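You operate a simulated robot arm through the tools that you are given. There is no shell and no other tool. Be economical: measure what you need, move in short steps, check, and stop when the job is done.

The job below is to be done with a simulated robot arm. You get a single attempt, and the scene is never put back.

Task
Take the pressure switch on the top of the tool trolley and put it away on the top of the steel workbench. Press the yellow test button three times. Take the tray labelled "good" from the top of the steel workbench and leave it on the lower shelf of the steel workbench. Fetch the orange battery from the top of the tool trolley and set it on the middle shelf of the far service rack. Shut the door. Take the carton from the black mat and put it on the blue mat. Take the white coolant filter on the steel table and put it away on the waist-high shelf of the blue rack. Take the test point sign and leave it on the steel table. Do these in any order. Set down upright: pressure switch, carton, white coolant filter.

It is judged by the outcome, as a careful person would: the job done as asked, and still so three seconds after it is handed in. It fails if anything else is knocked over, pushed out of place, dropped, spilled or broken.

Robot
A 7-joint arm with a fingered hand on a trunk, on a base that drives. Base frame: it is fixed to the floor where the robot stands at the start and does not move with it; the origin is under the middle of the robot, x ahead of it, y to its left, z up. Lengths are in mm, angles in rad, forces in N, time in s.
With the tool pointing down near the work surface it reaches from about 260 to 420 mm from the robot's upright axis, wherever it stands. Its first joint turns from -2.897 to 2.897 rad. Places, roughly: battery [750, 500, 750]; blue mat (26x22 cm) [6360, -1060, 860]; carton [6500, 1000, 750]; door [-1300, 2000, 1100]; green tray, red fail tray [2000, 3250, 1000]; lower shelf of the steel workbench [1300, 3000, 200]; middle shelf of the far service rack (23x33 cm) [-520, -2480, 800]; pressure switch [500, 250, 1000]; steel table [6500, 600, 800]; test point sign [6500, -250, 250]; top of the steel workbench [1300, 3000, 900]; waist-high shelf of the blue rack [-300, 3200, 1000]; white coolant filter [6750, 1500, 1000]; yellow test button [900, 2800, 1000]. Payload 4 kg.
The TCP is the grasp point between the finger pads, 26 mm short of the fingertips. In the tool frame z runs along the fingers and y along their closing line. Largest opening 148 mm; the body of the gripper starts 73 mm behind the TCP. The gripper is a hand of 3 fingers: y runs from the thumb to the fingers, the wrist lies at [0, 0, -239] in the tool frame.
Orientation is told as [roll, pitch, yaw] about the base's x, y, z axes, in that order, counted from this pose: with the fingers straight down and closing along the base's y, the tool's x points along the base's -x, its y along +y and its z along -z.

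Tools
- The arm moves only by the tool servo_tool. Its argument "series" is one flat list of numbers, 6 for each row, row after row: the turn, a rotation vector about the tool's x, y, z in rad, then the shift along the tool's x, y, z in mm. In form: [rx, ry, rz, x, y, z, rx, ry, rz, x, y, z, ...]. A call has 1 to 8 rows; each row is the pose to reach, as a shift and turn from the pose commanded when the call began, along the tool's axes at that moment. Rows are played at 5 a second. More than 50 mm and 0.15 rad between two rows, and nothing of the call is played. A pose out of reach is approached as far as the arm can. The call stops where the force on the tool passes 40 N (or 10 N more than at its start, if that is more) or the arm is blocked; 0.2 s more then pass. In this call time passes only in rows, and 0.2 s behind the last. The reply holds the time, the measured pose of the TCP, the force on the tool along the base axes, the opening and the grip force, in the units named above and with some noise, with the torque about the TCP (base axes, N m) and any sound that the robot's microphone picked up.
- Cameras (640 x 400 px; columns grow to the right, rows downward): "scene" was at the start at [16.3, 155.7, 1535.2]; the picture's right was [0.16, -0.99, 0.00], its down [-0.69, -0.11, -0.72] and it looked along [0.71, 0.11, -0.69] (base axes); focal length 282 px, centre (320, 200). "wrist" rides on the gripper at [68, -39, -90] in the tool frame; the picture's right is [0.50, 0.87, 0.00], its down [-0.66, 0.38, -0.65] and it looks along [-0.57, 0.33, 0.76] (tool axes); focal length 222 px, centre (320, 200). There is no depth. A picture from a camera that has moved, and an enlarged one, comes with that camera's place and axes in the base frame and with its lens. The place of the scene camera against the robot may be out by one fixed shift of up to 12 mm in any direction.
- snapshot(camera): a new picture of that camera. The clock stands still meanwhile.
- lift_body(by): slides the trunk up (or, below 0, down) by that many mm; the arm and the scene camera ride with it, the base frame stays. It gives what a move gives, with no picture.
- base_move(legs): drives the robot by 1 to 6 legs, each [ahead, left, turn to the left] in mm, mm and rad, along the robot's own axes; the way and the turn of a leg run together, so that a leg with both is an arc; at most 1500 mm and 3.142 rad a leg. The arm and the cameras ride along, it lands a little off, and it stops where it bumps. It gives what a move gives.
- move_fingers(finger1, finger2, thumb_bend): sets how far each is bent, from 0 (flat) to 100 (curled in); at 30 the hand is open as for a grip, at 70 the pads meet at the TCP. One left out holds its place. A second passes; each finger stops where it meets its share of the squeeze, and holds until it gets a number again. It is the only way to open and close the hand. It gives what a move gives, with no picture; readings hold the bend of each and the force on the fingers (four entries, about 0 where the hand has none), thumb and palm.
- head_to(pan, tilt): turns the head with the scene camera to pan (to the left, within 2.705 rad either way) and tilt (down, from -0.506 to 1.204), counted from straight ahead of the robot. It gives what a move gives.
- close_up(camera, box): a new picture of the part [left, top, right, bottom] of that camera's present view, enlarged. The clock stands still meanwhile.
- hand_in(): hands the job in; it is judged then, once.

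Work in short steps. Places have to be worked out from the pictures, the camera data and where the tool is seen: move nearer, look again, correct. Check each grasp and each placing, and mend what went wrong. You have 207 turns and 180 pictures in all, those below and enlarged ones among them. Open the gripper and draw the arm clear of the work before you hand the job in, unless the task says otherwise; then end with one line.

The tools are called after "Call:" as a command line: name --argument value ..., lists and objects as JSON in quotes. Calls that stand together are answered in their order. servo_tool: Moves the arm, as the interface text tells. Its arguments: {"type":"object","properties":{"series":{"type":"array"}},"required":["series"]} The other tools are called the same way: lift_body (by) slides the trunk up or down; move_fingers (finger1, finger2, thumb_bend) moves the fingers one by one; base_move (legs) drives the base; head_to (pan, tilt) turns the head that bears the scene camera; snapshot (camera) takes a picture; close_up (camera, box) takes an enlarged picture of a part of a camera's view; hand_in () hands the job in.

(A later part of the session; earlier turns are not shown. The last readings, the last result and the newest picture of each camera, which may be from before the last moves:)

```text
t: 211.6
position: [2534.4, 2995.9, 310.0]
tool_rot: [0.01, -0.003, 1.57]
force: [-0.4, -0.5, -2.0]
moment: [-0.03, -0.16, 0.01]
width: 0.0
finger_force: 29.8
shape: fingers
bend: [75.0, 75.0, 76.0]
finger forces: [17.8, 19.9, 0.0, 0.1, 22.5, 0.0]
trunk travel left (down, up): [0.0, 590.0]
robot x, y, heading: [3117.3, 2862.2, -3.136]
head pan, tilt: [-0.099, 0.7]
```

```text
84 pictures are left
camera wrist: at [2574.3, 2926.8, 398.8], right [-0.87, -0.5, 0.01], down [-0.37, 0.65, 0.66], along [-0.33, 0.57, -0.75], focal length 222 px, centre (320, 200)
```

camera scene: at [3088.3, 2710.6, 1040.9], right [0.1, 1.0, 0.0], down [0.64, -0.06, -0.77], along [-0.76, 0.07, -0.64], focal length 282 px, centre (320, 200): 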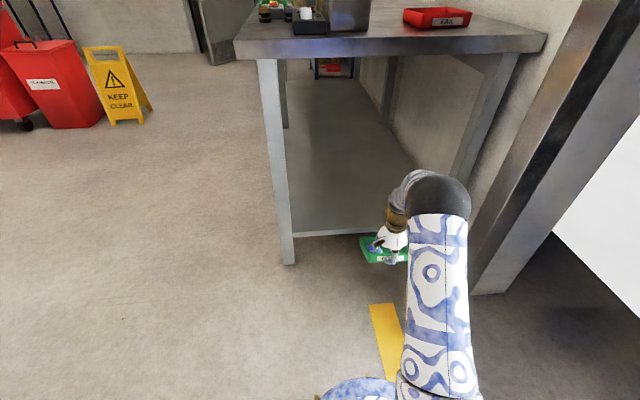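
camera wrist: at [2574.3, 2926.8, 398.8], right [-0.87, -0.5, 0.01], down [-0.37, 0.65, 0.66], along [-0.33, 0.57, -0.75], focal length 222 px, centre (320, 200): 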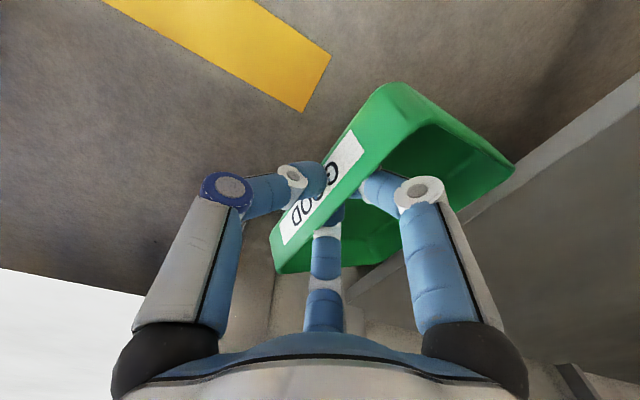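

Clearances look fine. Advance 285 mm to bring the tray over the shelf.

Call:
base_move --legs '[[285, 0, 0]]'

Call:
snapshot --camera "scene"

Call:
snapshot --camera "wrist"

```text
t: 213.6
position: [2250.9, 2992.2, 309.9]
tool_rot: [0.011, -0.004, 1.574]
force: [0.4, 0.6, -2.7]
moment: [0.01, -0.14, -0.02]
width: 0.1
finger_force: 30.4
shape: fingers
bend: [75.0, 75.0, 76.0]
finger forces: [17.9, 20.0, 0.0, 0.0, 22.6, 0.0]
trunk travel left (down, up): [0.0, 590.0]
robot x, y, heading: [2834.5, 2856.9, -3.136]
head pan, tilt: [-0.099, 0.7]
```

```text
83 pictures are left
camera scene: at [2806.2, 2709.4, 1040.9], right [0.09, 1.0, 0.0], down [0.64, -0.06, -0.76], along [-0.76, 0.07, -0.64], focal length 282 px, centre (320, 200)
```

scene: 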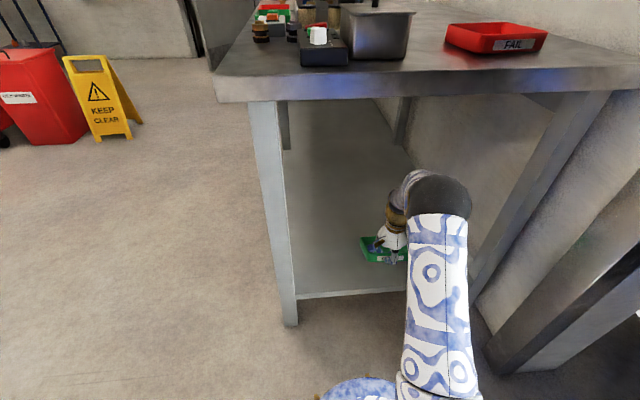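

```text
82 pictures are left
camera wrist: at [2291.2, 2923.2, 398.7], right [-0.86, -0.5, 0.01], down [-0.37, 0.65, 0.66], along [-0.34, 0.57, -0.75], focal length 222 px, centre (320, 200)
```

wrist: 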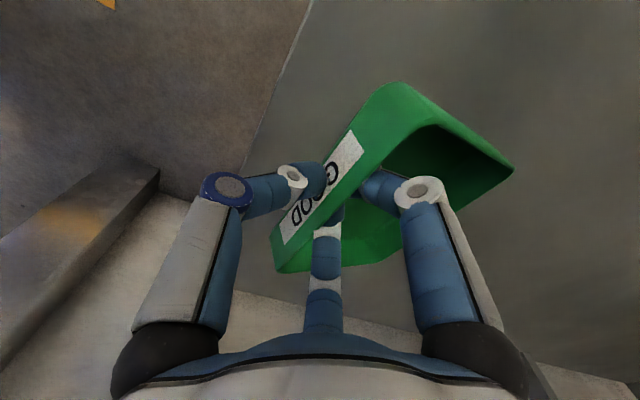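

Over the shelf. Shift 30 mm deeper and lower to contact.

Call:
servo_tool --series '[0, 0, 0, 0, 20, 15, 0, 0, 0, 0, 35, 35, 0, 0, 0, 0, 35, 50, 0, 0, 0, 0, 35, 60, 0, 0, 0, 0, 35, 66, 0, 0, 0, 0, 35, 72, 0, 0, 0, 0, 35, 76]'

Call:
snapshot --camera "wrist"

```text
t: 215.2
position: [2214.8, 2991.8, 236.3]
tool_rot: [0.01, -0.001, 1.574]
force: [0.3, -0.3, -0.4]
moment: [0.0, 0.03, 0.0]
width: 0.2
finger_force: 28.6
shape: fingers
bend: [76.0, 76.0, 75.0]
finger forces: [18.1, 19.2, 0.0, 0.0, 20.5, 0.0]
trunk travel left (down, up): [0.0, 590.0]
robot x, y, heading: [2834.8, 2858.5, -3.142]
head pan, tilt: [-0.099, 0.7]
```

```text
81 pictures are left
camera wrist: at [2256.2, 2923.6, 323.9], right [-0.86, -0.5, 0.01], down [-0.37, 0.65, 0.66], along [-0.34, 0.57, -0.75], focal length 222 px, centre (320, 200)
```

wrist: 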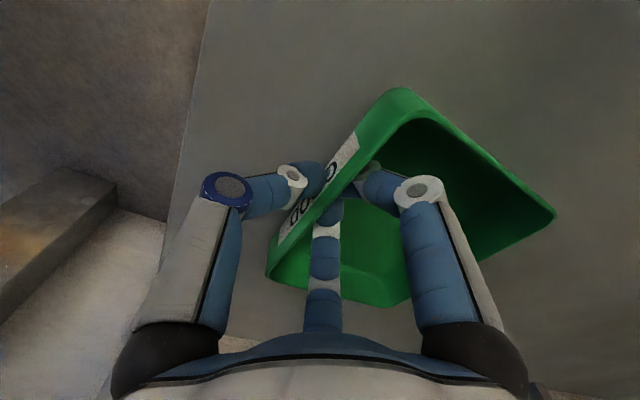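

Far end rests on the shelf. Lower a little more until firm contact, then release.

Call:
servo_tool --series '[0, 0, 0, 0, 0, 2, 0, 0, 0, 0, 0, 4, 0, 0, 0, 0, 0, 6]'

Call:
move_fingers --finger1 58 --finger2 58 --thumb_bend 50

Call:
snapshot --camera "wrist"

```text
t: 216.0
position: [2215.4, 2991.8, 228.2]
tool_rot: [0.013, -0.002, 1.574]
force: [3.2, 0.4, 7.3]
moment: [-0.01, 0.02, 0.01]
width: 0.0
finger_force: 21.9
shape: fingers
bend: [76.0, 76.0, 75.0]
finger forces: [19.2, 0.0, 0.1, 0.0, 24.2, 0.1]
trunk travel left (down, up): [0.0, 590.0]
robot x, y, heading: [2834.3, 2861.4, -3.136]
head pan, tilt: [-0.099, 0.7]
```

```text
t: 216.7
position: [2210.6, 2992.8, 234.0]
tool_rot: [0.025, -0.004, 1.574]
force: [-0.8, 0.3, 28.7]
moment: [0.0, -0.31, 0.02]
width: 38.2
finger_force: 13.7
shape: fingers
bend: [62.0, 61.0, 52.0]
finger forces: [9.0, 7.8, 0.1, 0.1, 11.3, 0.0]
trunk travel left (down, up): [0.0, 590.0]
robot x, y, heading: [2833.2, 2861.2, -3.132]
head pan, tilt: [-0.099, 0.7]
stopped: the force on the tool passed its limit at 41 N (the readings are from after the stop); the commanded pose is now the measured one
```

```text
80 pictures are left
camera wrist: at [2252.9, 2923.3, 322.5], right [-0.86, -0.5, 0.02], down [-0.36, 0.65, 0.67], along [-0.35, 0.57, -0.75], focal length 222 px, centre (320, 200)
```

wrist: 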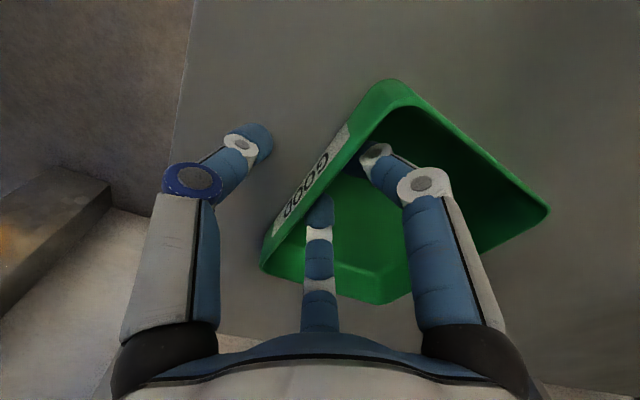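

Released; the tray sits on the shelf. Raise the hand straight up.

Call:
servo_tool --series '[0, 0, 0, 0, 0, -10, 0, 0, 0, 0, 0, -30, 0, 0, 0, 0, 0, -60, 0, 0, 0, 0, 0, -90]'

Call:
snapshot --camera "wrist"

```text
t: 217.7
position: [2214.4, 2987.2, 321.8]
tool_rot: [0.017, -0.003, 1.575]
force: [0.6, -0.7, 0.0]
moment: [-0.02, -0.03, -0.01]
width: 50.5
finger_force: 0.0
shape: fingers
bend: [57.0, 57.0, 50.0]
finger forces: [0.0, 0.0, 0.1, 0.0, 0.0, 0.1]
trunk travel left (down, up): [0.0, 590.0]
robot x, y, heading: [2834.5, 2861.5, -3.131]
head pan, tilt: [-0.099, 0.7]
```

```text
79 pictures are left
camera wrist: at [2255.0, 2918.4, 409.2], right [-0.86, -0.5, 0.01], down [-0.37, 0.65, 0.66], along [-0.34, 0.57, -0.75], focal length 222 px, centre (320, 200)
```

wrist: 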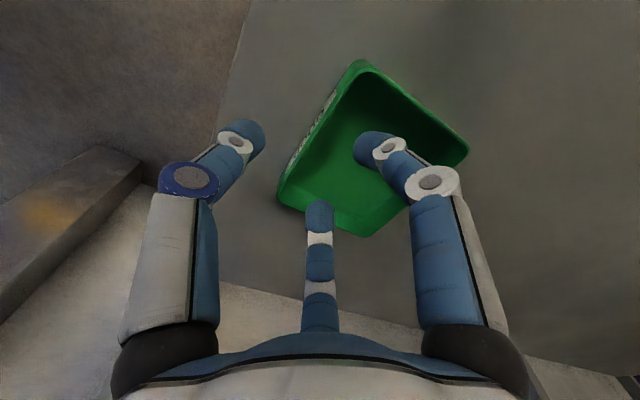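

Tray is on the lower shelf. Back out, raise the trunk, and travel to the far tables near x≈6500.

Call:
base_move --legs '[[-500, 0, 0], [0, 700, 0], [0, 0, -3.13], [1100, -700, 0], [1000, -800, 0]]'

Call:
lift_body --by 400

Call:
lift_body --by 100

Call:
head_to --pan 0.1 --tilt 0.4

Call:
snapshot --camera "scene"

```text
t: 243.5
position: [6020.8, 502.8, 321.1]
tool_rot: [0.017, -0.003, -1.601]
force: [0.9, 0.5, -0.2]
moment: [-0.01, -0.03, 0.0]
width: 50.8
finger_force: 0.2
shape: fingers
bend: [57.0, 57.0, 50.0]
finger forces: [0.1, 0.0, 0.1, 0.0, 0.0, 0.0]
trunk travel left (down, up): [0.0, 590.0]
robot x, y, heading: [5402.8, 653.3, -0.027]
head pan, tilt: [-0.099, 0.7]
```

```text
t: 247.3
position: [6019.7, 503.9, 720.9]
tool_rot: [0.017, -0.003, -1.601]
force: [0.0, 0.4, -1.3]
moment: [0.0, -0.02, -0.01]
width: 50.7
finger_force: 0.1
shape: fingers
bend: [57.0, 57.0, 50.0]
finger forces: [0.0, 0.0, 0.0, 0.1, 0.1, 0.1]
trunk travel left (down, up): [-400.0, 190.0]
robot x, y, heading: [5405.2, 650.6, -0.03]
head pan, tilt: [-0.099, 0.7]
```

```text
t: 248.7
position: [6019.5, 504.1, 820.8]
tool_rot: [0.018, -0.004, -1.601]
force: [0.1, 0.3, 0.9]
moment: [-0.03, 0.02, 0.02]
width: 50.5
finger_force: 0.2
shape: fingers
bend: [57.0, 57.0, 50.0]
finger forces: [0.0, 0.0, 0.0, 0.1, 0.1, 0.1]
trunk travel left (down, up): [-500.0, 90.0]
robot x, y, heading: [5401.9, 653.8, -0.028]
head pan, tilt: [-0.099, 0.7]
```

```text
t: 249.4
position: [6019.3, 503.6, 820.9]
tool_rot: [0.018, -0.003, -1.601]
force: [0.1, 0.2, -0.1]
moment: [0.01, 0.0, 0.02]
width: 50.7
finger_force: 0.1
shape: fingers
bend: [57.0, 57.0, 50.0]
finger forces: [0.1, 0.0, 0.0, 0.0, 0.0, 0.1]
trunk travel left (down, up): [-500.0, 90.0]
robot x, y, heading: [5399.3, 650.2, -0.029]
head pan, tilt: [0.099, 0.4]
```

```text
78 pictures are left
camera scene: at [5435.6, 802.0, 1567.7], right [0.07, -1.0, 0.0], down [-0.39, -0.03, -0.92], along [0.92, 0.07, -0.39], focal length 282 px, centre (320, 200)
```

scene: 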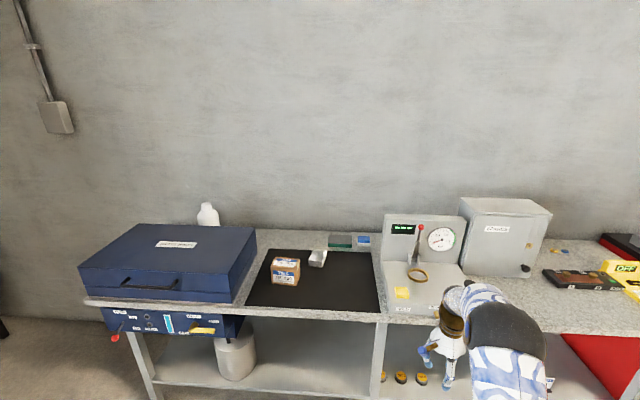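

Raise the arm and take close-ups of the table.

Call:
servo_tool --series '[0, 0, 0, 0, -10, -45, 0, 0, 0, 0, -20, -90, 0, 0, 0, 0, -30, -135, 0, 0, 0, 0, -50, -180, 0, 0, 0, 0, -75, -220, 0, 0, 0, 0, -105, -255, 0, 0, 0, 0, -135, -290]'

Call:
close_up --camera "scene" --box '[80, 190, 400, 390]'

Call:
head_to --pan -0.7 --tilt 0.5

Call:
snapshot --camera "scene"

```text
t: 251.1
position: [5880.0, 507.9, 1109.8]
tool_rot: [0.017, -0.004, -1.6]
force: [-0.6, -0.1, 0.4]
moment: [0.02, 0.03, 0.04]
width: 50.9
finger_force: 0.1
shape: fingers
bend: [57.0, 57.0, 50.0]
finger forces: [0.0, 0.0, 0.0, 0.0, 0.0, 0.1]
trunk travel left (down, up): [-500.0, 90.0]
robot x, y, heading: [5404.7, 649.8, -0.031]
head pan, tilt: [0.099, 0.4]
```

```text
2.00 times, centred on (240, 290) of scene
camera zoom: at [5434.9, 802.2, 1567.7], right [0.07, -1.0, 0.0], down [-0.39, -0.03, -0.92], along [0.92, 0.07, -0.39], focal length 564 px, centre (480, 20)
```

zoom: 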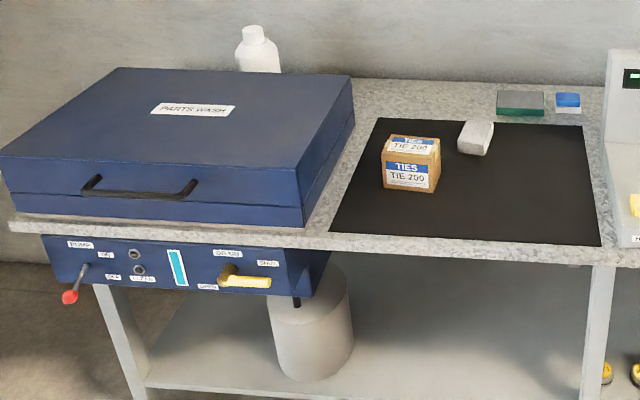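

```text
t: 252.2
position: [5882.0, 507.6, 1108.8]
tool_rot: [0.019, -0.003, -1.601]
force: [0.1, 0.2, 0.0]
moment: [0.0, 0.02, 0.02]
width: 50.5
finger_force: 0.2
shape: fingers
bend: [57.0, 57.0, 50.0]
finger forces: [0.0, 0.1, 0.0, 0.0, 0.0, 0.0]
trunk travel left (down, up): [-500.0, 90.0]
robot x, y, heading: [5400.5, 649.0, -0.028]
head pan, tilt: [-0.7, 0.499]
```

```text
76 pictures are left
camera scene: at [5411.1, 735.0, 1558.6], right [-0.66, -0.75, 0.0], down [-0.36, 0.32, -0.88], along [0.66, -0.58, -0.48], focal length 282 px, centre (320, 200)
```

scene: 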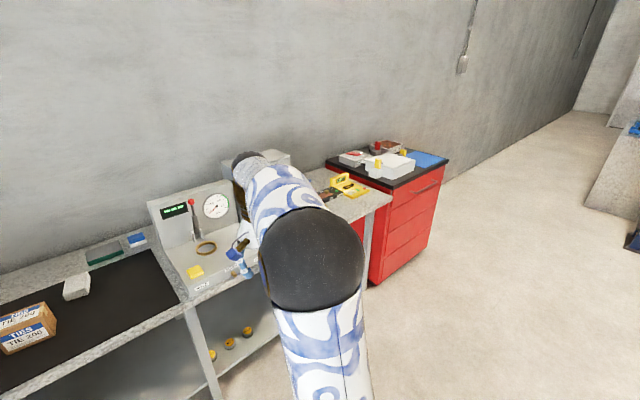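

Carton ≈(6395,1018), 105×90×70. Blue mat is on the red cabinet to the right; the white bottle-shaped filter stands behind the parts washer. Position for the carton and view it with the wrist camera.

Call:
move_fingers --finger1 25 --finger2 25 --thumb_bend 40

Call:
base_move --legs '[[0, 520, 0.03], [440, 0, 0]]'

Call:
snapshot --camera "wrist"

```text
t: 253.2
position: [5882.2, 508.0, 1110.1]
tool_rot: [0.018, -0.003, -1.602]
force: [-0.1, 0.0, -0.2]
moment: [0.03, 0.03, 0.02]
width: 116.8
finger_force: 0.0
shape: fingers
bend: [25.0, 25.0, 40.0]
finger forces: [0.0, 0.0, 0.0, 0.0, 0.0, 0.0]
trunk travel left (down, up): [-500.0, 90.0]
robot x, y, heading: [5404.6, 650.3, -0.032]
head pan, tilt: [-0.7, 0.499]
```

```text
t: 258.5
position: [6332.2, 1057.6, 1109.2]
tool_rot: [0.017, -0.004, -1.561]
force: [0.4, -0.5, 0.1]
moment: [0.0, 0.03, -0.04]
width: 116.5
finger_force: 0.1
shape: fingers
bend: [25.0, 25.0, 40.0]
finger forces: [0.0, 0.0, 0.0, 0.0, 0.0, 0.0]
trunk travel left (down, up): [-500.0, 90.0]
robot x, y, heading: [5850.8, 1181.0, 0.007]
head pan, tilt: [-0.7, 0.499]
```

```text
75 pictures are left
camera wrist: at [6291.5, 1123.4, 1197.5], right [0.86, 0.51, 0.01], down [0.37, -0.65, 0.66], along [0.34, -0.57, -0.75], focal length 222 px, centre (320, 200)
```

wrist: 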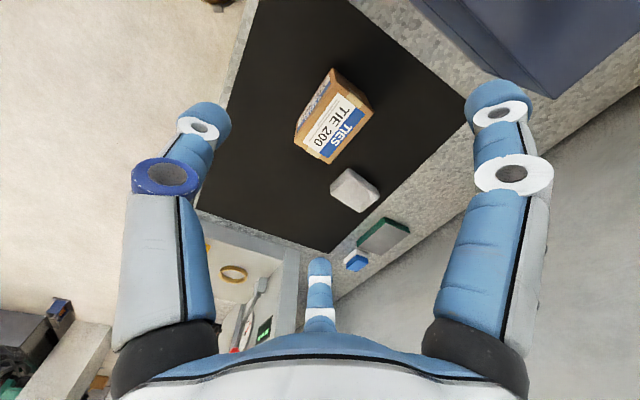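

Carton top: centre ≈(6388,1015), 62×108 mm, slightly rotated. Rotate the hand −1.49 rad so the fingers clamp the 62 mm width and the thumb the end face.

Call:
servo_tool --series '[0, 0, -0.145, 0, 0, 0, 0, 0, -0.29, 0, 0, 0, 0, 0, -0.435, 0, 0, 0, 0, 0, -0.58, 0, 0, 0, 0, 0, -0.725, 0, 0, 0, 0, 0, -0.87, 0, 0, 0, 0, 0, -1.015, 0, 0, 0, 0, 0, -1.16, 0, 0, 0]'

Call:
servo_tool --series '[0, 0, -0.145, 0, 0, 0, 0, 0, -0.29, 0, 0, 0, 0, 0, -0.33, 0, 0, 0]'

Call:
move_fingers --finger1 34 --finger2 34 --thumb_bend 34

```text
t: 260.3
position: [6331.5, 1057.2, 1108.4]
tool_rot: [0.004, -0.017, -0.4]
force: [0.3, -1.1, 0.9]
moment: [0.01, -0.02, -0.01]
width: 116.4
finger_force: 0.0
shape: fingers
bend: [25.0, 25.0, 40.0]
finger forces: [0.0, 0.1, 0.0, 0.0, 0.1, 0.0]
trunk travel left (down, up): [-500.0, 90.0]
robot x, y, heading: [5850.1, 1183.2, 0.01]
head pan, tilt: [-0.7, 0.499]
```

```text
t: 261.1
position: [6332.7, 1056.2, 1109.5]
tool_rot: [0.0, -0.018, -0.069]
force: [0.6, -0.3, -0.3]
moment: [0.01, 0.04, -0.01]
width: 116.8
finger_force: 0.1
shape: fingers
bend: [25.0, 25.0, 40.0]
finger forces: [0.1, 0.0, 0.1, 0.0, 0.0, 0.0]
trunk travel left (down, up): [-500.0, 90.0]
robot x, y, heading: [5844.7, 1180.9, 0.015]
head pan, tilt: [-0.7, 0.499]
```

```text
t: 262.1
position: [6333.7, 1056.0, 1110.0]
tool_rot: [-0.002, -0.018, -0.074]
force: [-0.4, 0.2, 0.7]
moment: [0.0, -0.02, -0.01]
width: 114.9
finger_force: 0.0
shape: fingers
bend: [34.0, 34.0, 34.0]
finger forces: [0.0, 0.0, 0.1, 0.0, 0.1, 0.0]
trunk travel left (down, up): [-500.0, 90.0]
robot x, y, heading: [5848.5, 1184.1, 0.007]
head pan, tilt: [-0.7, 0.499]
```

Call:
servo_tool --series '[0, 0, 0, -20, -19, 30, 0, 0, 0, -40, -38, 60, 0, 0, 0, -58, -55, 90, 0, 0, 0, -58, -55, 130, 0, 0, 0, -58, -55, 165]'

Call:
snapshot --camera "wrist"

```text
t: 263.3
position: [6389.8, 997.4, 945.0]
tool_rot: [-0.002, -0.02, -0.074]
force: [-0.2, -1.1, 0.3]
moment: [0.02, -0.05, 0.01]
width: 114.9
finger_force: 0.1
shape: fingers
bend: [34.0, 34.0, 34.0]
finger forces: [0.1, 0.1, 0.1, 0.0, 0.0, 0.1]
trunk travel left (down, up): [-500.0, 90.0]
robot x, y, heading: [5853.4, 1179.4, 0.012]
head pan, tilt: [-0.7, 0.499]
```

```text
74 pictures are left
camera wrist: at [6318.6, 963.1, 1032.7], right [-0.44, 0.9, -0.01], down [0.67, 0.33, 0.67], along [0.6, 0.28, -0.75], focal length 222 px, centre (320, 200)
```

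wrist: 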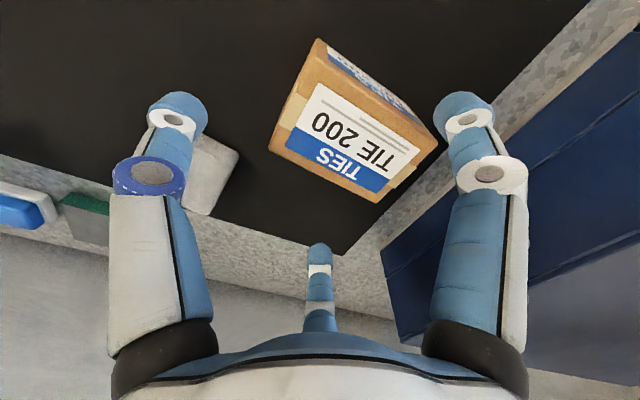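

Aligned over the carton. Descend around it.

Call:
servo_tool --series '[0, 0, 0, 0, 0, 30, 0, 0, 0, 0, 0, 60, 0, 0, 0, 0, 0, 78, 0, 0, 0, 0, 0, 88]'

Call:
move_fingers --finger1 75 --finger2 75 --thumb_bend 75

Call:
snapshot --camera "wrist"

```text
t: 264.3
position: [6391.0, 998.0, 858.6]
tool_rot: [-0.001, -0.018, -0.074]
force: [-0.3, 1.1, -0.4]
moment: [0.0, 0.01, 0.01]
width: 114.4
finger_force: 0.1
shape: fingers
bend: [34.0, 34.0, 34.0]
finger forces: [0.3, 0.0, 0.0, 0.0, 0.0, 0.0]
trunk travel left (down, up): [-500.0, 90.0]
robot x, y, heading: [5850.5, 1177.2, 0.006]
head pan, tilt: [-0.7, 0.499]
```

```text
t: 265.3
position: [6390.2, 997.2, 858.4]
tool_rot: [-0.001, -0.018, -0.073]
force: [0.6, -2.6, 3.4]
moment: [-0.07, 0.01, 0.03]
width: 63.1
finger_force: 19.0
shape: fingers
bend: [47.0, 51.0, 56.0]
finger forces: [10.0, 10.4, 0.0, 0.0, 17.4, 0.0]
trunk travel left (down, up): [-500.0, 90.0]
robot x, y, heading: [5850.4, 1184.7, 0.014]
head pan, tilt: [-0.7, 0.499]
```

```text
73 pictures are left
camera wrist: at [6319.5, 962.9, 946.3], right [-0.44, 0.9, -0.01], down [0.67, 0.33, 0.67], along [0.6, 0.28, -0.75], focal length 222 px, centre (320, 200)
```

wrist: 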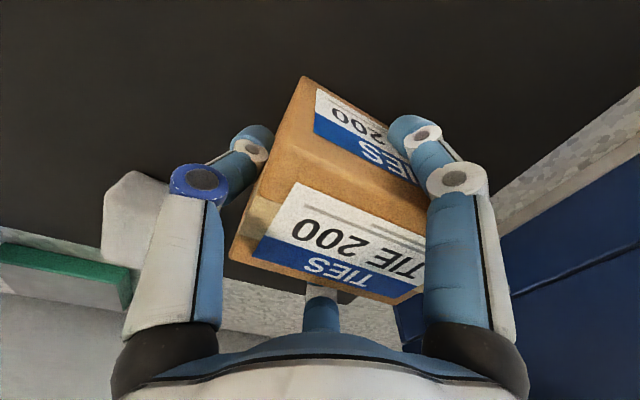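

Firm three-point grip. Lift.

Call:
servo_tool --series '[0, 0, 0, 0, 0, -20, 0, 0, 0, 0, 0, -60, 0, 0, 0, 0, 0, -100, 0, 0, 0, 0, 0, -145, 0, 0, 0, 0, 0, -190, 0, 0, 0, 0, 0, -230]'

Call:
snapshot --camera "wrist"

```text
t: 266.7
position: [6386.9, 997.4, 1090.6]
tool_rot: [-0.002, -0.018, -0.074]
force: [1.0, -1.5, -2.2]
moment: [-0.07, -0.03, -0.01]
width: 54.0
finger_force: 15.1
shape: fingers
bend: [47.0, 51.0, 60.0]
finger forces: [8.8, 9.3, 0.0, 0.0, 11.0, 0.0]
trunk travel left (down, up): [-500.0, 90.0]
robot x, y, heading: [5851.5, 1181.2, 0.009]
head pan, tilt: [-0.7, 0.499]
```

```text
72 pictures are left
camera wrist: at [6314.9, 963.3, 1177.4], right [-0.44, 0.9, -0.01], down [0.67, 0.33, 0.67], along [0.6, 0.28, -0.75], focal length 222 px, centre (320, 200)
```

wrist: 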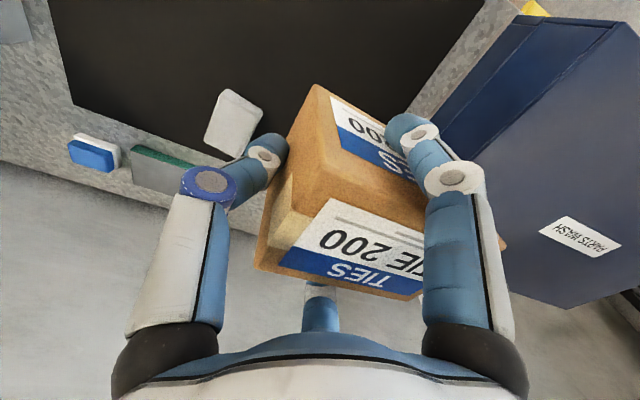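

Held. Back off, drive right to the red cabinet with the blue mat.

Call:
base_move --legs '[[-350, 0, 0], [0, -1040, 0], [0, -1040, -0.01]]'

Call:
head_to --pan -0.1 --tilt 0.6

Call:
snapshot --camera "scene"

```text
t: 279.0
position: [6061.6, -1116.5, 1089.2]
tool_rot: [-0.003, -0.017, -0.086]
force: [-0.4, 0.6, -2.0]
moment: [-0.05, 0.01, 0.03]
width: 54.2
finger_force: 14.3
shape: fingers
bend: [48.0, 51.0, 60.0]
finger forces: [8.9, 9.3, 0.1, 0.1, 10.9, 0.0]
trunk travel left (down, up): [-500.0, 90.0]
robot x, y, heading: [5525.3, -926.8, -0.005]
head pan, tilt: [-0.7, 0.499]
```

```text
t: 280.0
position: [6061.1, -1116.0, 1088.0]
tool_rot: [-0.002, -0.017, -0.086]
force: [0.7, -0.7, -2.2]
moment: [-0.01, 0.03, -0.01]
width: 54.3
finger_force: 14.6
shape: fingers
bend: [48.0, 51.0, 60.0]
finger forces: [8.9, 9.3, 0.0, 0.0, 10.9, 0.0]
trunk travel left (down, up): [-500.0, 90.0]
robot x, y, heading: [5524.2, -923.9, -0.008]
head pan, tilt: [-0.099, 0.6]
```

```text
71 pictures are left
camera scene: at [5550.3, -792.0, 1549.5], right [-0.1, -0.99, 0.0], down [-0.56, 0.06, -0.83], along [0.82, -0.08, -0.56], focal length 282 px, centre (320, 200)
```

scene: 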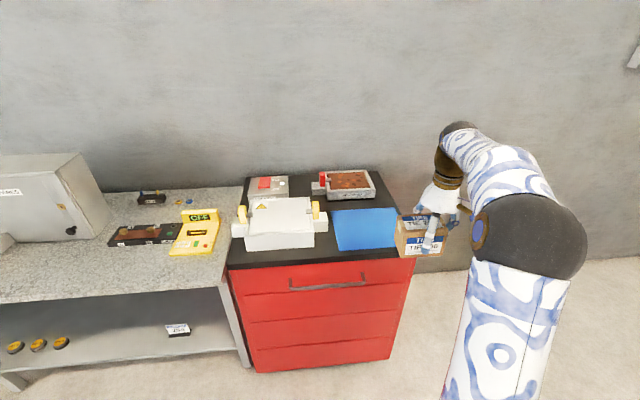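

Mat centre ≈(6357,-1053). Move so the carton is above it.

Call:
base_move --legs '[[295, 43, 0]]'

Call:
servo_tool --series '[0, 0, 0, 0, 0, 45, 0, 0, 0, 0, 0, 90, 0, 0, 0, 0, 0, 130]'

Call:
snapshot --camera "scene"

Call:
snapshot --camera "wrist"

```text
t: 282.1
position: [6361.2, -1069.1, 1089.0]
tool_rot: [-0.001, -0.018, -0.08]
force: [-0.4, 0.3, -2.8]
moment: [-0.08, 0.0, -0.01]
width: 53.9
finger_force: 14.5
shape: fingers
bend: [48.0, 51.0, 60.0]
finger forces: [9.0, 9.3, 0.0, 0.0, 11.0, 0.0]
trunk travel left (down, up): [-500.0, 90.0]
robot x, y, heading: [5825.3, -881.4, 0.007]
head pan, tilt: [-0.099, 0.6]
```

```text
t: 282.9
position: [6362.5, -1069.2, 957.7]
tool_rot: [-0.002, -0.02, -0.078]
force: [-0.2, 0.0, -1.8]
moment: [-0.07, 0.02, -0.02]
width: 54.2
finger_force: 14.2
shape: fingers
bend: [48.0, 51.0, 60.0]
finger forces: [8.9, 9.2, 0.0, 0.0, 10.7, 0.0]
trunk travel left (down, up): [-500.0, 90.0]
robot x, y, heading: [5818.7, -878.8, 0.001]
head pan, tilt: [-0.099, 0.6]
```

```text
70 pictures are left
camera scene: at [5847.2, -748.0, 1549.5], right [-0.1, -1.0, 0.0], down [-0.56, 0.05, -0.82], along [0.82, -0.08, -0.57], focal length 282 px, centre (320, 200)
```

scene: 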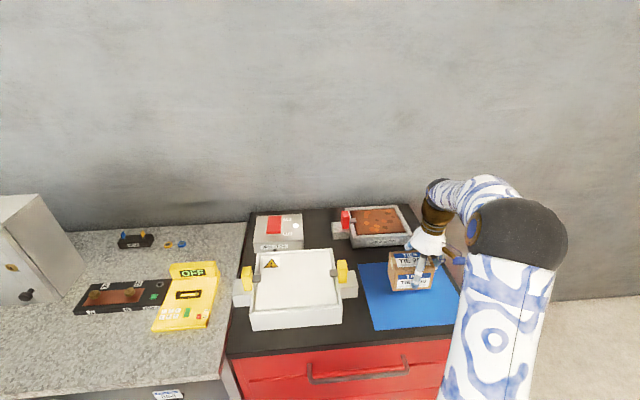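

```text
69 pictures are left
camera wrist: at [6290.9, -1103.3, 1045.8], right [-0.43, 0.9, -0.01], down [0.67, 0.33, 0.67], along [0.6, 0.28, -0.75], focal length 222 px, centre (320, 200)
```

wrist: 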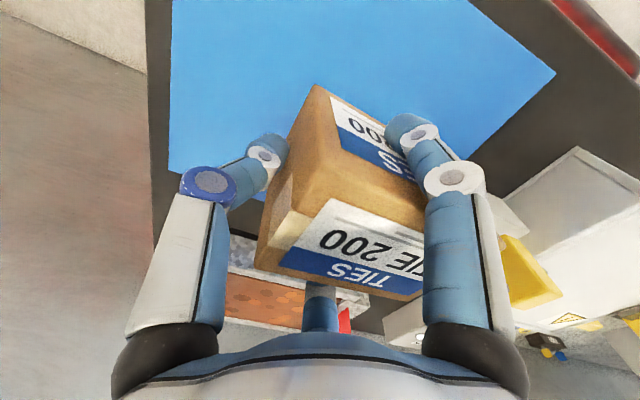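

Centred on the mat. Lower until contact.

Call:
servo_tool --series '[0, 0, 0, 0, 0, 12, 0, 0, 0, 0, 0, 20, 0, 0, 0, 0, 0, 26, 0, 0, 0, 0, 0, 31, 0, 0, 0, 0, 0, 35]'

```text
t: 284.1
position: [6364.5, -1069.1, 922.8]
tool_rot: [-0.002, -0.018, -0.078]
force: [0.6, -0.2, -2.1]
moment: [-0.02, -0.02, 0.03]
width: 53.9
finger_force: 14.3
shape: fingers
bend: [48.0, 51.0, 60.0]
finger forces: [8.8, 9.3, 0.0, 0.0, 10.7, 0.0]
trunk travel left (down, up): [-500.0, 90.0]
robot x, y, heading: [5822.9, -884.4, 0.005]
head pan, tilt: [-0.099, 0.6]
```

Call:
servo_tool --series '[0, 0, 0, 0, 0, 3, 0, 0, 0, 0, 0, 6, 0, 0, 0, 0, 0, 9, 0, 0, 0, 0, 0, 11]'

Call:
snapshot --camera "wrist"

```text
t: 285.1
position: [6362.9, -1068.9, 913.2]
tool_rot: [-0.003, -0.017, -0.078]
force: [-0.7, -0.2, 0.0]
moment: [0.04, 0.03, 0.03]
width: 54.0
finger_force: 14.3
shape: fingers
bend: [48.0, 51.0, 60.0]
finger forces: [9.0, 9.4, 0.0, 0.0, 10.9, 0.0]
trunk travel left (down, up): [-500.0, 90.0]
robot x, y, heading: [5828.2, -882.6, 0.005]
head pan, tilt: [-0.099, 0.6]
```

```text
68 pictures are left
camera wrist: at [6292.3, -1102.9, 1000.6], right [-0.43, 0.9, -0.01], down [0.67, 0.33, 0.67], along [0.6, 0.28, -0.75], focal length 222 px, centre (320, 200)
```

wrist: 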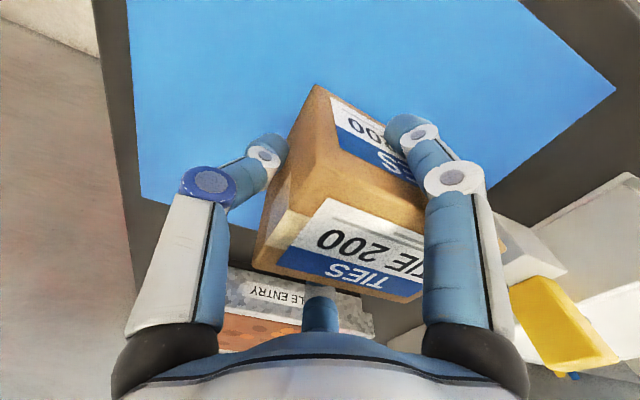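

First contact. Lower 3 mm more and release gently.

Call:
servo_tool --series '[0, 0, 0, 0, 0, 2, 0, 0, 0, 0, 0, 4]'

Call:
move_fingers --finger1 38 --finger2 38 --thumb_bend 44

Call:
servo_tool --series '[0, 0, 0, 0, 0, -20, 0, 0, 0, 0, 0, -60, 0, 0, 0, 0, 0, -105, 0, 0, 0, 0, 0, -150, 0, 0, 0, 0, 0, -190]'

Call:
snapshot --camera "wrist"

```text
t: 285.6
position: [6364.2, -1070.5, 910.0]
tool_rot: [-0.001, -0.018, -0.078]
force: [-0.1, -2.2, 3.4]
moment: [0.28, 0.03, -0.02]
width: 53.8
finger_force: 15.4
shape: fingers
bend: [48.0, 51.0, 60.0]
finger forces: [9.6, 9.8, 0.0, 0.0, 11.4, 0.0]
trunk travel left (down, up): [-500.0, 90.0]
robot x, y, heading: [5823.7, -883.6, 0.004]
head pan, tilt: [-0.099, 0.6]
```

```text
t: 286.6
position: [6363.3, -1068.8, 908.6]
tool_rot: [-0.001, -0.017, -0.081]
force: [-1.1, 0.0, 0.6]
moment: [-0.02, 0.02, 0.01]
width: 91.2
finger_force: 0.1
shape: fingers
bend: [38.0, 38.0, 44.0]
finger forces: [0.1, 0.1, 0.0, 0.0, 0.1, 0.0]
trunk travel left (down, up): [-500.0, 90.0]
robot x, y, heading: [5824.0, -881.8, 0.006]
head pan, tilt: [-0.099, 0.6]
```

```text
t: 287.9
position: [6359.4, -1071.1, 1101.4]
tool_rot: [-0.001, -0.016, -0.079]
force: [-0.2, -0.2, 0.9]
moment: [0.0, 0.01, 0.0]
width: 91.4
finger_force: 0.1
shape: fingers
bend: [38.0, 38.0, 44.0]
finger forces: [0.0, 0.1, 0.1, 0.1, 0.1, 0.0]
trunk travel left (down, up): [-500.0, 90.0]
robot x, y, heading: [5821.4, -881.5, -0.001]
head pan, tilt: [-0.099, 0.6]
```

```text
67 pictures are left
camera wrist: at [6286.8, -1103.9, 1188.3], right [-0.43, 0.9, -0.01], down [0.67, 0.33, 0.67], along [0.6, 0.28, -0.75], focal length 222 px, centre (320, 200)
```

wrist: 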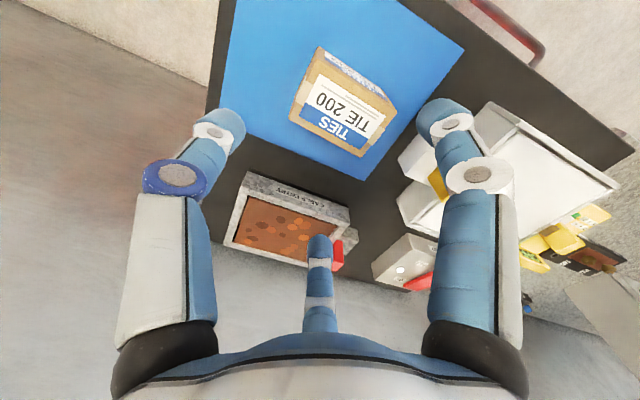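

Carton stands upright on the mat. Now go look at the sign on the table's lower shelf (≈(6397,-180)).

Call:
base_move --legs '[[-330, 0, 0], [0, 700, 0]]'

Call:
lift_body --by -400

Call:
head_to --pan -0.2 --tilt 0.6

Call:
snapshot --camera "scene"

Call:
snapshot --camera "wrist"

```text
t: 293.5
position: [6011.1, -362.6, 1099.6]
tool_rot: [-0.001, -0.017, -0.066]
force: [0.0, -0.2, 0.0]
moment: [-0.01, 0.0, 0.01]
width: 91.5
finger_force: 0.0
shape: fingers
bend: [38.0, 38.0, 44.0]
finger forces: [0.0, 0.0, 0.0, 0.1, 0.0, 0.0]
trunk travel left (down, up): [-500.0, 90.0]
robot x, y, heading: [5474.2, -179.5, 0.013]
head pan, tilt: [-0.099, 0.6]
```

```text
t: 297.4
position: [6010.5, -361.8, 699.4]
tool_rot: [-0.001, -0.016, -0.066]
force: [-0.1, 0.9, 0.3]
moment: [-0.03, -0.03, 0.02]
width: 91.5
finger_force: 0.1
shape: fingers
bend: [38.0, 38.0, 44.0]
finger forces: [0.1, 0.0, 0.0, 0.0, 0.0, 0.0]
trunk travel left (down, up): [-100.0, 490.0]
robot x, y, heading: [5474.1, -180.5, 0.014]
head pan, tilt: [-0.099, 0.6]
```

```text
t: 298.0
position: [6009.8, -362.4, 699.8]
tool_rot: [-0.002, -0.017, -0.067]
force: [-0.6, -0.7, 0.0]
moment: [0.0, -0.02, 0.0]
width: 91.6
finger_force: 0.0
shape: fingers
bend: [38.0, 38.0, 44.0]
finger forces: [0.0, 0.1, 0.0, 0.0, 0.0, 0.0]
trunk travel left (down, up): [-100.0, 490.0]
robot x, y, heading: [5474.1, -180.2, 0.016]
head pan, tilt: [-0.201, 0.6]
```

```text
66 pictures are left
camera scene: at [5493.8, -55.1, 1149.5], right [-0.18, -0.98, 0.0], down [-0.56, 0.1, -0.83], along [0.81, -0.15, -0.56], focal length 282 px, centre (320, 200)
```

scene: 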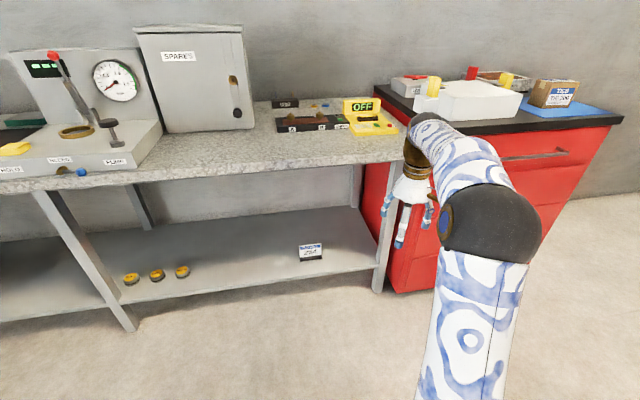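

```text
65 pictures are left
camera wrist: at [5939.4, -397.2, 787.8], right [-0.44, 0.9, -0.01], down [0.67, 0.34, 0.66], along [0.6, 0.29, -0.75], focal length 222 px, centre (320, 200)
```

wrist: 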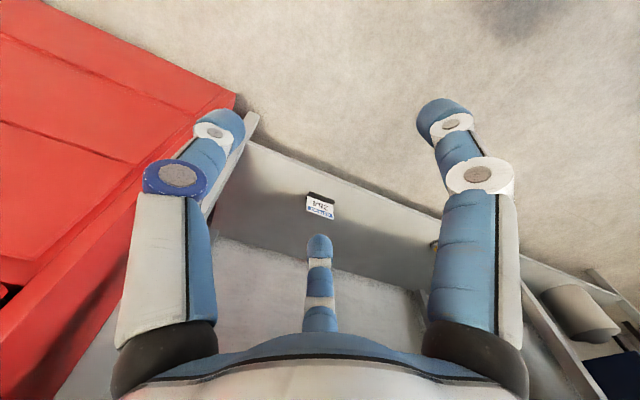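

Call:
close_up --camera "scene" --box '[280, 225, 344, 277]'

```text
7.69 times, centred on (312, 251) of scene
camera zoom: at [5493.8, -55.1, 1149.5], right [-0.18, -0.98, 0.0], down [-0.56, 0.1, -0.83], along [0.81, -0.15, -0.56], focal length 2170 px, centre (382, -192)
```

zoom: 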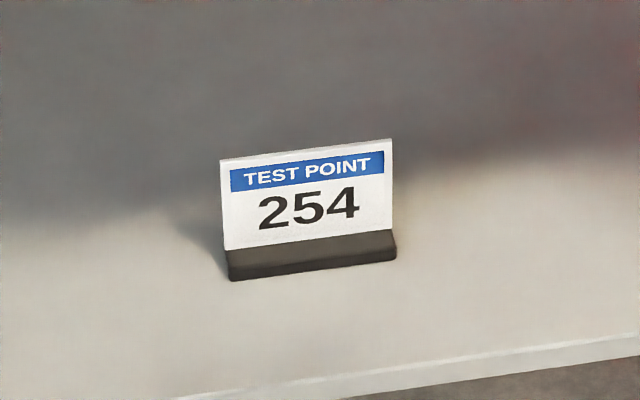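

Sign: plate along y, centre ≈(6402,-181), top z≈288, shelf z≈200. Rotate the hand (thumb near, fingers far) and tilt forward.

Call:
lift_body --by -100

Call:
servo_tool --series '[0, 0, 0.145, 0, 0, 0, 0, 0, 0.29, 0, 0, 0, 0, 0, 0.435, 0, 0, 0, 0, 0, 0.58, 0, 0, 0, 0, 0, 0.725, 0, 0, 0, 0, 0, 0.87, 0, 0, 0, 0, 0, 1.015, 0, 0, 0, 0, 0, 1.16, 0, 0, 0]'

Call:
servo_tool --series '[0, 0, 0.145, 0, 0, 0, 0, 0, 0.29, 0, 0, 0, 0, 0, 0.34, 0, 0, 0]'

Call:
servo_tool --series '[-0.14, 0, 0, 0, 0, 40, -0.28, 0, 0, 0, 0, 80, -0.42, 0, 0, 0, 0, 120, -0.45, 0, 0, 0, 0, 160, -0.45, 0, 0, 0, 0, 195]'

```text
t: 299.4
position: [6012.1, -362.6, 600.1]
tool_rot: [0.0, -0.018, -0.067]
force: [0.4, -0.2, 0.2]
moment: [-0.01, 0.02, -0.01]
width: 91.6
finger_force: 0.1
shape: fingers
bend: [38.0, 38.0, 44.0]
finger forces: [0.0, 0.1, 0.1, 0.0, 0.0, 0.0]
trunk travel left (down, up): [0.0, 590.0]
robot x, y, heading: [5476.3, -180.2, 0.017]
head pan, tilt: [-0.201, 0.6]
```

```text
t: 301.2
position: [6010.5, -362.2, 599.0]
tool_rot: [0.016, -0.008, -1.229]
force: [0.1, -0.6, 0.3]
moment: [0.02, 0.01, -0.03]
width: 91.7
finger_force: 0.1
shape: fingers
bend: [38.0, 38.0, 44.0]
finger forces: [0.1, 0.0, 0.1, 0.0, 0.0, 0.0]
trunk travel left (down, up): [0.0, 590.0]
robot x, y, heading: [5471.0, -181.4, 0.011]
head pan, tilt: [-0.201, 0.6]
```

```text
t: 302.0
position: [6009.7, -362.3, 600.1]
tool_rot: [0.018, -0.003, -1.57]
force: [-0.6, 0.2, 0.1]
moment: [0.01, 0.03, 0.03]
width: 91.7
finger_force: 0.1
shape: fingers
bend: [38.0, 38.0, 44.0]
finger forces: [0.0, 0.0, 0.0, 0.0, 0.0, 0.0]
trunk travel left (down, up): [0.0, 590.0]
robot x, y, heading: [5473.7, -181.8, 0.014]
head pan, tilt: [-0.201, 0.6]
```

```text
t: 303.2
position: [6016.3, -360.2, 405.0]
tool_rot: [0.47, -0.002, -1.567]
force: [0.2, 0.0, -0.7]
moment: [0.0, 0.02, 0.0]
width: 91.8
finger_force: 0.0
shape: fingers
bend: [38.0, 38.0, 44.0]
finger forces: [0.0, 0.0, 0.0, 0.0, 0.0, 0.0]
trunk travel left (down, up): [0.0, 590.0]
robot x, y, heading: [5476.7, -183.9, 0.02]
head pan, tilt: [-0.201, 0.6]
```

Tilt is forward. Part-close, shift the base laterally, and check arm clearance under the table.

Call:
move_fingers --finger1 50 --finger2 50 --thumb_bend 50

Call:
base_move --legs '[[120, 178, -0.01]]'

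Call:
head_to --pan -0.2 --tilt 0.4

Call:
snapshot --camera "scene"

Call:
snapshot --camera "wrist"

```text
t: 304.2
position: [6017.8, -360.5, 404.6]
tool_rot: [0.468, -0.004, -1.567]
force: [0.8, 0.8, 0.3]
moment: [0.0, 0.02, -0.05]
width: 62.7
finger_force: 0.0
shape: fingers
bend: [50.0, 50.0, 50.0]
finger forces: [0.0, 0.0, 0.1, 0.0, 0.0, 0.0]
trunk travel left (down, up): [0.0, 590.0]
robot x, y, heading: [5474.8, -180.6, 0.018]
head pan, tilt: [-0.201, 0.6]
```

```text
t: 305.8
position: [6134.0, -194.9, 406.3]
tool_rot: [0.467, -0.004, -1.581]
force: [-0.3, 0.2, -0.3]
moment: [0.02, 0.01, 0.0]
width: 62.4
finger_force: 0.1
shape: fingers
bend: [50.0, 50.0, 50.0]
finger forces: [0.1, 0.0, 0.1, 0.0, 0.0, 0.1]
trunk travel left (down, up): [0.0, 590.0]
robot x, y, heading: [5592.1, -4.1, 0.002]
head pan, tilt: [-0.201, 0.6]
```

```text
t: 306.5
position: [6135.4, -194.3, 406.3]
tool_rot: [0.468, -0.004, -1.582]
force: [-0.8, -0.3, 0.3]
moment: [-0.03, 0.0, 0.01]
width: 62.3
finger_force: 0.0
shape: fingers
bend: [50.0, 50.0, 50.0]
finger forces: [0.1, 0.0, 0.1, 0.1, 0.1, 0.0]
trunk travel left (down, up): [0.0, 590.0]
robot x, y, heading: [5598.9, -7.0, 0.0]
head pan, tilt: [-0.201, 0.4]
```

```text
63 pictures are left
camera scene: at [5620.8, 118.2, 1067.7], right [-0.2, -0.98, 0.0], down [-0.38, 0.08, -0.92], along [0.9, -0.18, -0.39], focal length 282 px, centre (320, 200)
```

scene: 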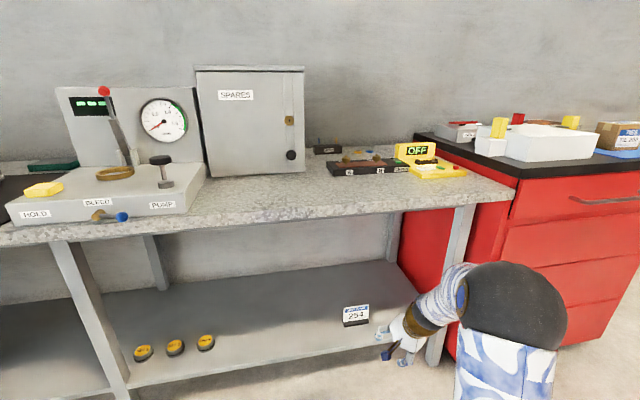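

```text
62 pictures are left
camera wrist: at [6059.8, -125.9, 466.8], right [0.78, 0.49, 0.39], down [0.04, -0.65, 0.76], along [0.63, -0.57, -0.53], focal length 222 px, centre (320, 200)
```

wrist: 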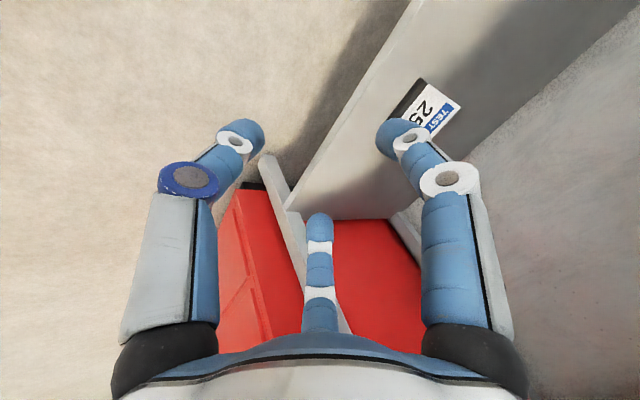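

The elbow might touch the table edge, so tilt further (to ~0.8) and pull the arm lower before entering.

Call:
servo_tool --series '[-0.12, 0, 0, 0, -10, 10, -0.24, 0, 0, 0, -20, 20, -0.35, 0, 0, 0, -30, 30, -0.35, 0, 0, 0, -30, 60]'

Call:
snapshot --camera "scene"

```text
t: 307.5
position: [6133.3, -191.9, 338.9]
tool_rot: [0.821, -0.004, -1.583]
force: [-0.6, -0.1, -0.5]
moment: [0.0, 0.0, 0.0]
width: 62.4
finger_force: 0.0
shape: fingers
bend: [50.0, 50.0, 50.0]
finger forces: [0.0, 0.0, 0.0, 0.0, 0.1, 0.0]
trunk travel left (down, up): [0.0, 590.0]
robot x, y, heading: [5595.2, -4.3, -0.005]
head pan, tilt: [-0.201, 0.4]
```

```text
61 pictures are left
camera scene: at [5620.7, 118.2, 1067.8], right [-0.2, -0.98, 0.0], down [-0.38, 0.08, -0.92], along [0.9, -0.18, -0.39], focal length 282 px, centre (320, 200)
```

scene: 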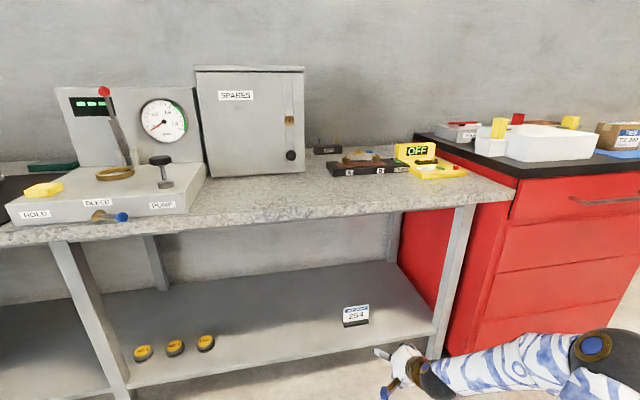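

Arm is low, but the elbow is far right near the cabinet; extend the arm so it straightens.

Call:
servo_tool --series '[0, 0, 0, 0, 25, 27, 0, 0, 0, 0, 50, 54, 0, 0, 0, 0, 75, 81, 0, 0, 0, 0, 100, 108, 0, 0, 0, 0, 120, 130]'

Call:
snapshot --camera "scene"

Call:
snapshot --camera "wrist"

```text
t: 308.7
position: [6310.1, -197.2, 339.0]
tool_rot: [0.814, -0.005, -1.583]
force: [0.0, 0.0, 1.8]
moment: [0.06, 0.01, -0.01]
width: 62.3
finger_force: 0.1
shape: fingers
bend: [50.0, 50.0, 50.0]
finger forces: [0.0, 0.0, 0.0, 0.0, 0.0, 0.1]
trunk travel left (down, up): [0.0, 590.0]
robot x, y, heading: [5598.5, -5.3, 0.001]
head pan, tilt: [-0.201, 0.4]
```

```text
60 pictures are left
camera scene: at [5620.8, 118.1, 1067.8], right [-0.2, -0.98, 0.0], down [-0.38, 0.08, -0.92], along [0.9, -0.18, -0.39], focal length 282 px, centre (320, 200)
```

scene: 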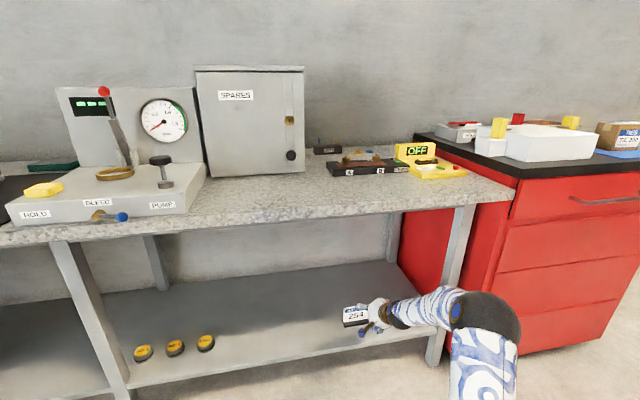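

```text
59 pictures are left
camera wrist: at [6219.3, -129.0, 370.5], right [0.6, 0.5, 0.63], down [-0.23, -0.65, 0.73], along [0.77, -0.58, -0.28], focal length 222 px, centre (320, 200)
```

wrist: 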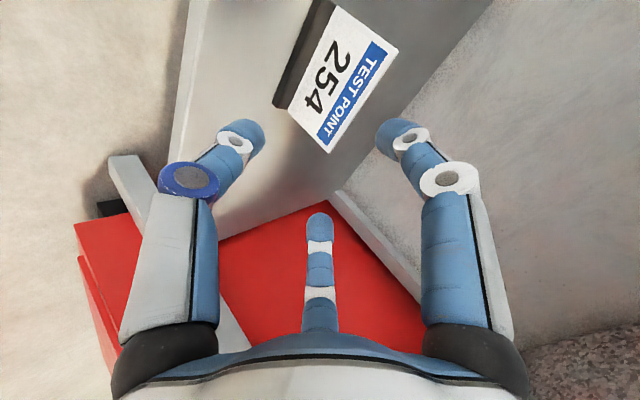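

Sign plate ≈x 6404, y centre −173, top z≈281. Use base for x/y, then lower a bit.

Call:
base_move --legs '[[79, 23, 0]]'

Call:
servo_tool --series '[0, 0, 0, 0, -9, 8, 0, 0, 0, 0, -17, 16]'

Call:
snapshot --camera "wrist"

Call:
close_up --camera "scene" --box '[310, 270, 430, 370]'

```text
t: 309.8
position: [6390.6, -174.6, 338.8]
tool_rot: [0.819, -0.004, -1.581]
force: [0.3, 0.3, -0.5]
moment: [-0.03, 0.02, 0.01]
width: 62.3
finger_force: 0.0
shape: fingers
bend: [50.0, 50.0, 50.0]
finger forces: [0.1, 0.0, 0.0, 0.0, 0.0, 0.0]
trunk travel left (down, up): [0.0, 590.0]
robot x, y, heading: [5674.2, 14.7, 0.0]
head pan, tilt: [-0.201, 0.4]
```

```text
t: 310.4
position: [6390.6, -172.6, 315.1]
tool_rot: [0.818, -0.003, -1.581]
force: [-0.2, -0.3, -0.1]
moment: [0.01, -0.02, 0.03]
width: 62.2
finger_force: 0.1
shape: fingers
bend: [50.0, 50.0, 50.0]
finger forces: [0.0, 0.0, 0.1, 0.0, 0.1, 0.0]
trunk travel left (down, up): [0.0, 590.0]
robot x, y, heading: [5673.1, 14.9, 0.002]
head pan, tilt: [-0.201, 0.4]
```

```text
58 pictures are left
camera wrist: at [6299.1, -104.5, 348.3], right [0.6, 0.5, 0.63], down [-0.23, -0.65, 0.72], along [0.77, -0.58, -0.28], focal length 222 px, centre (320, 200)
```

wrist: 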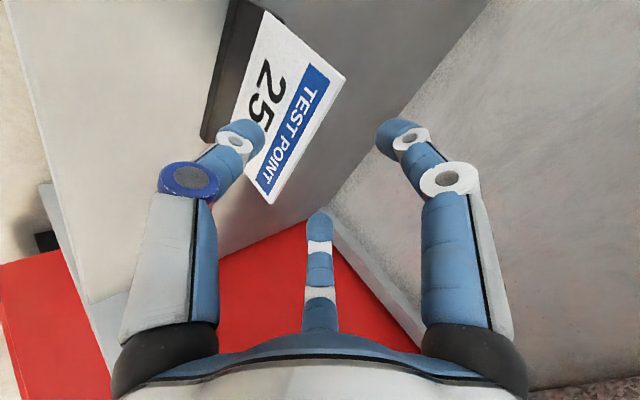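

```text
4.00 times, centred on (370, 320) of scene
camera zoom: at [5700.3, 140.6, 1067.8], right [-0.2, -0.98, 0.0], down [-0.38, 0.08, -0.92], along [0.9, -0.18, -0.39], focal length 1129 px, centre (120, -280)
```

zoom: 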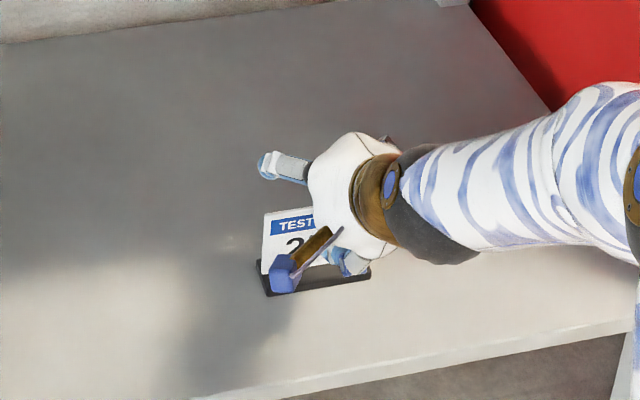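

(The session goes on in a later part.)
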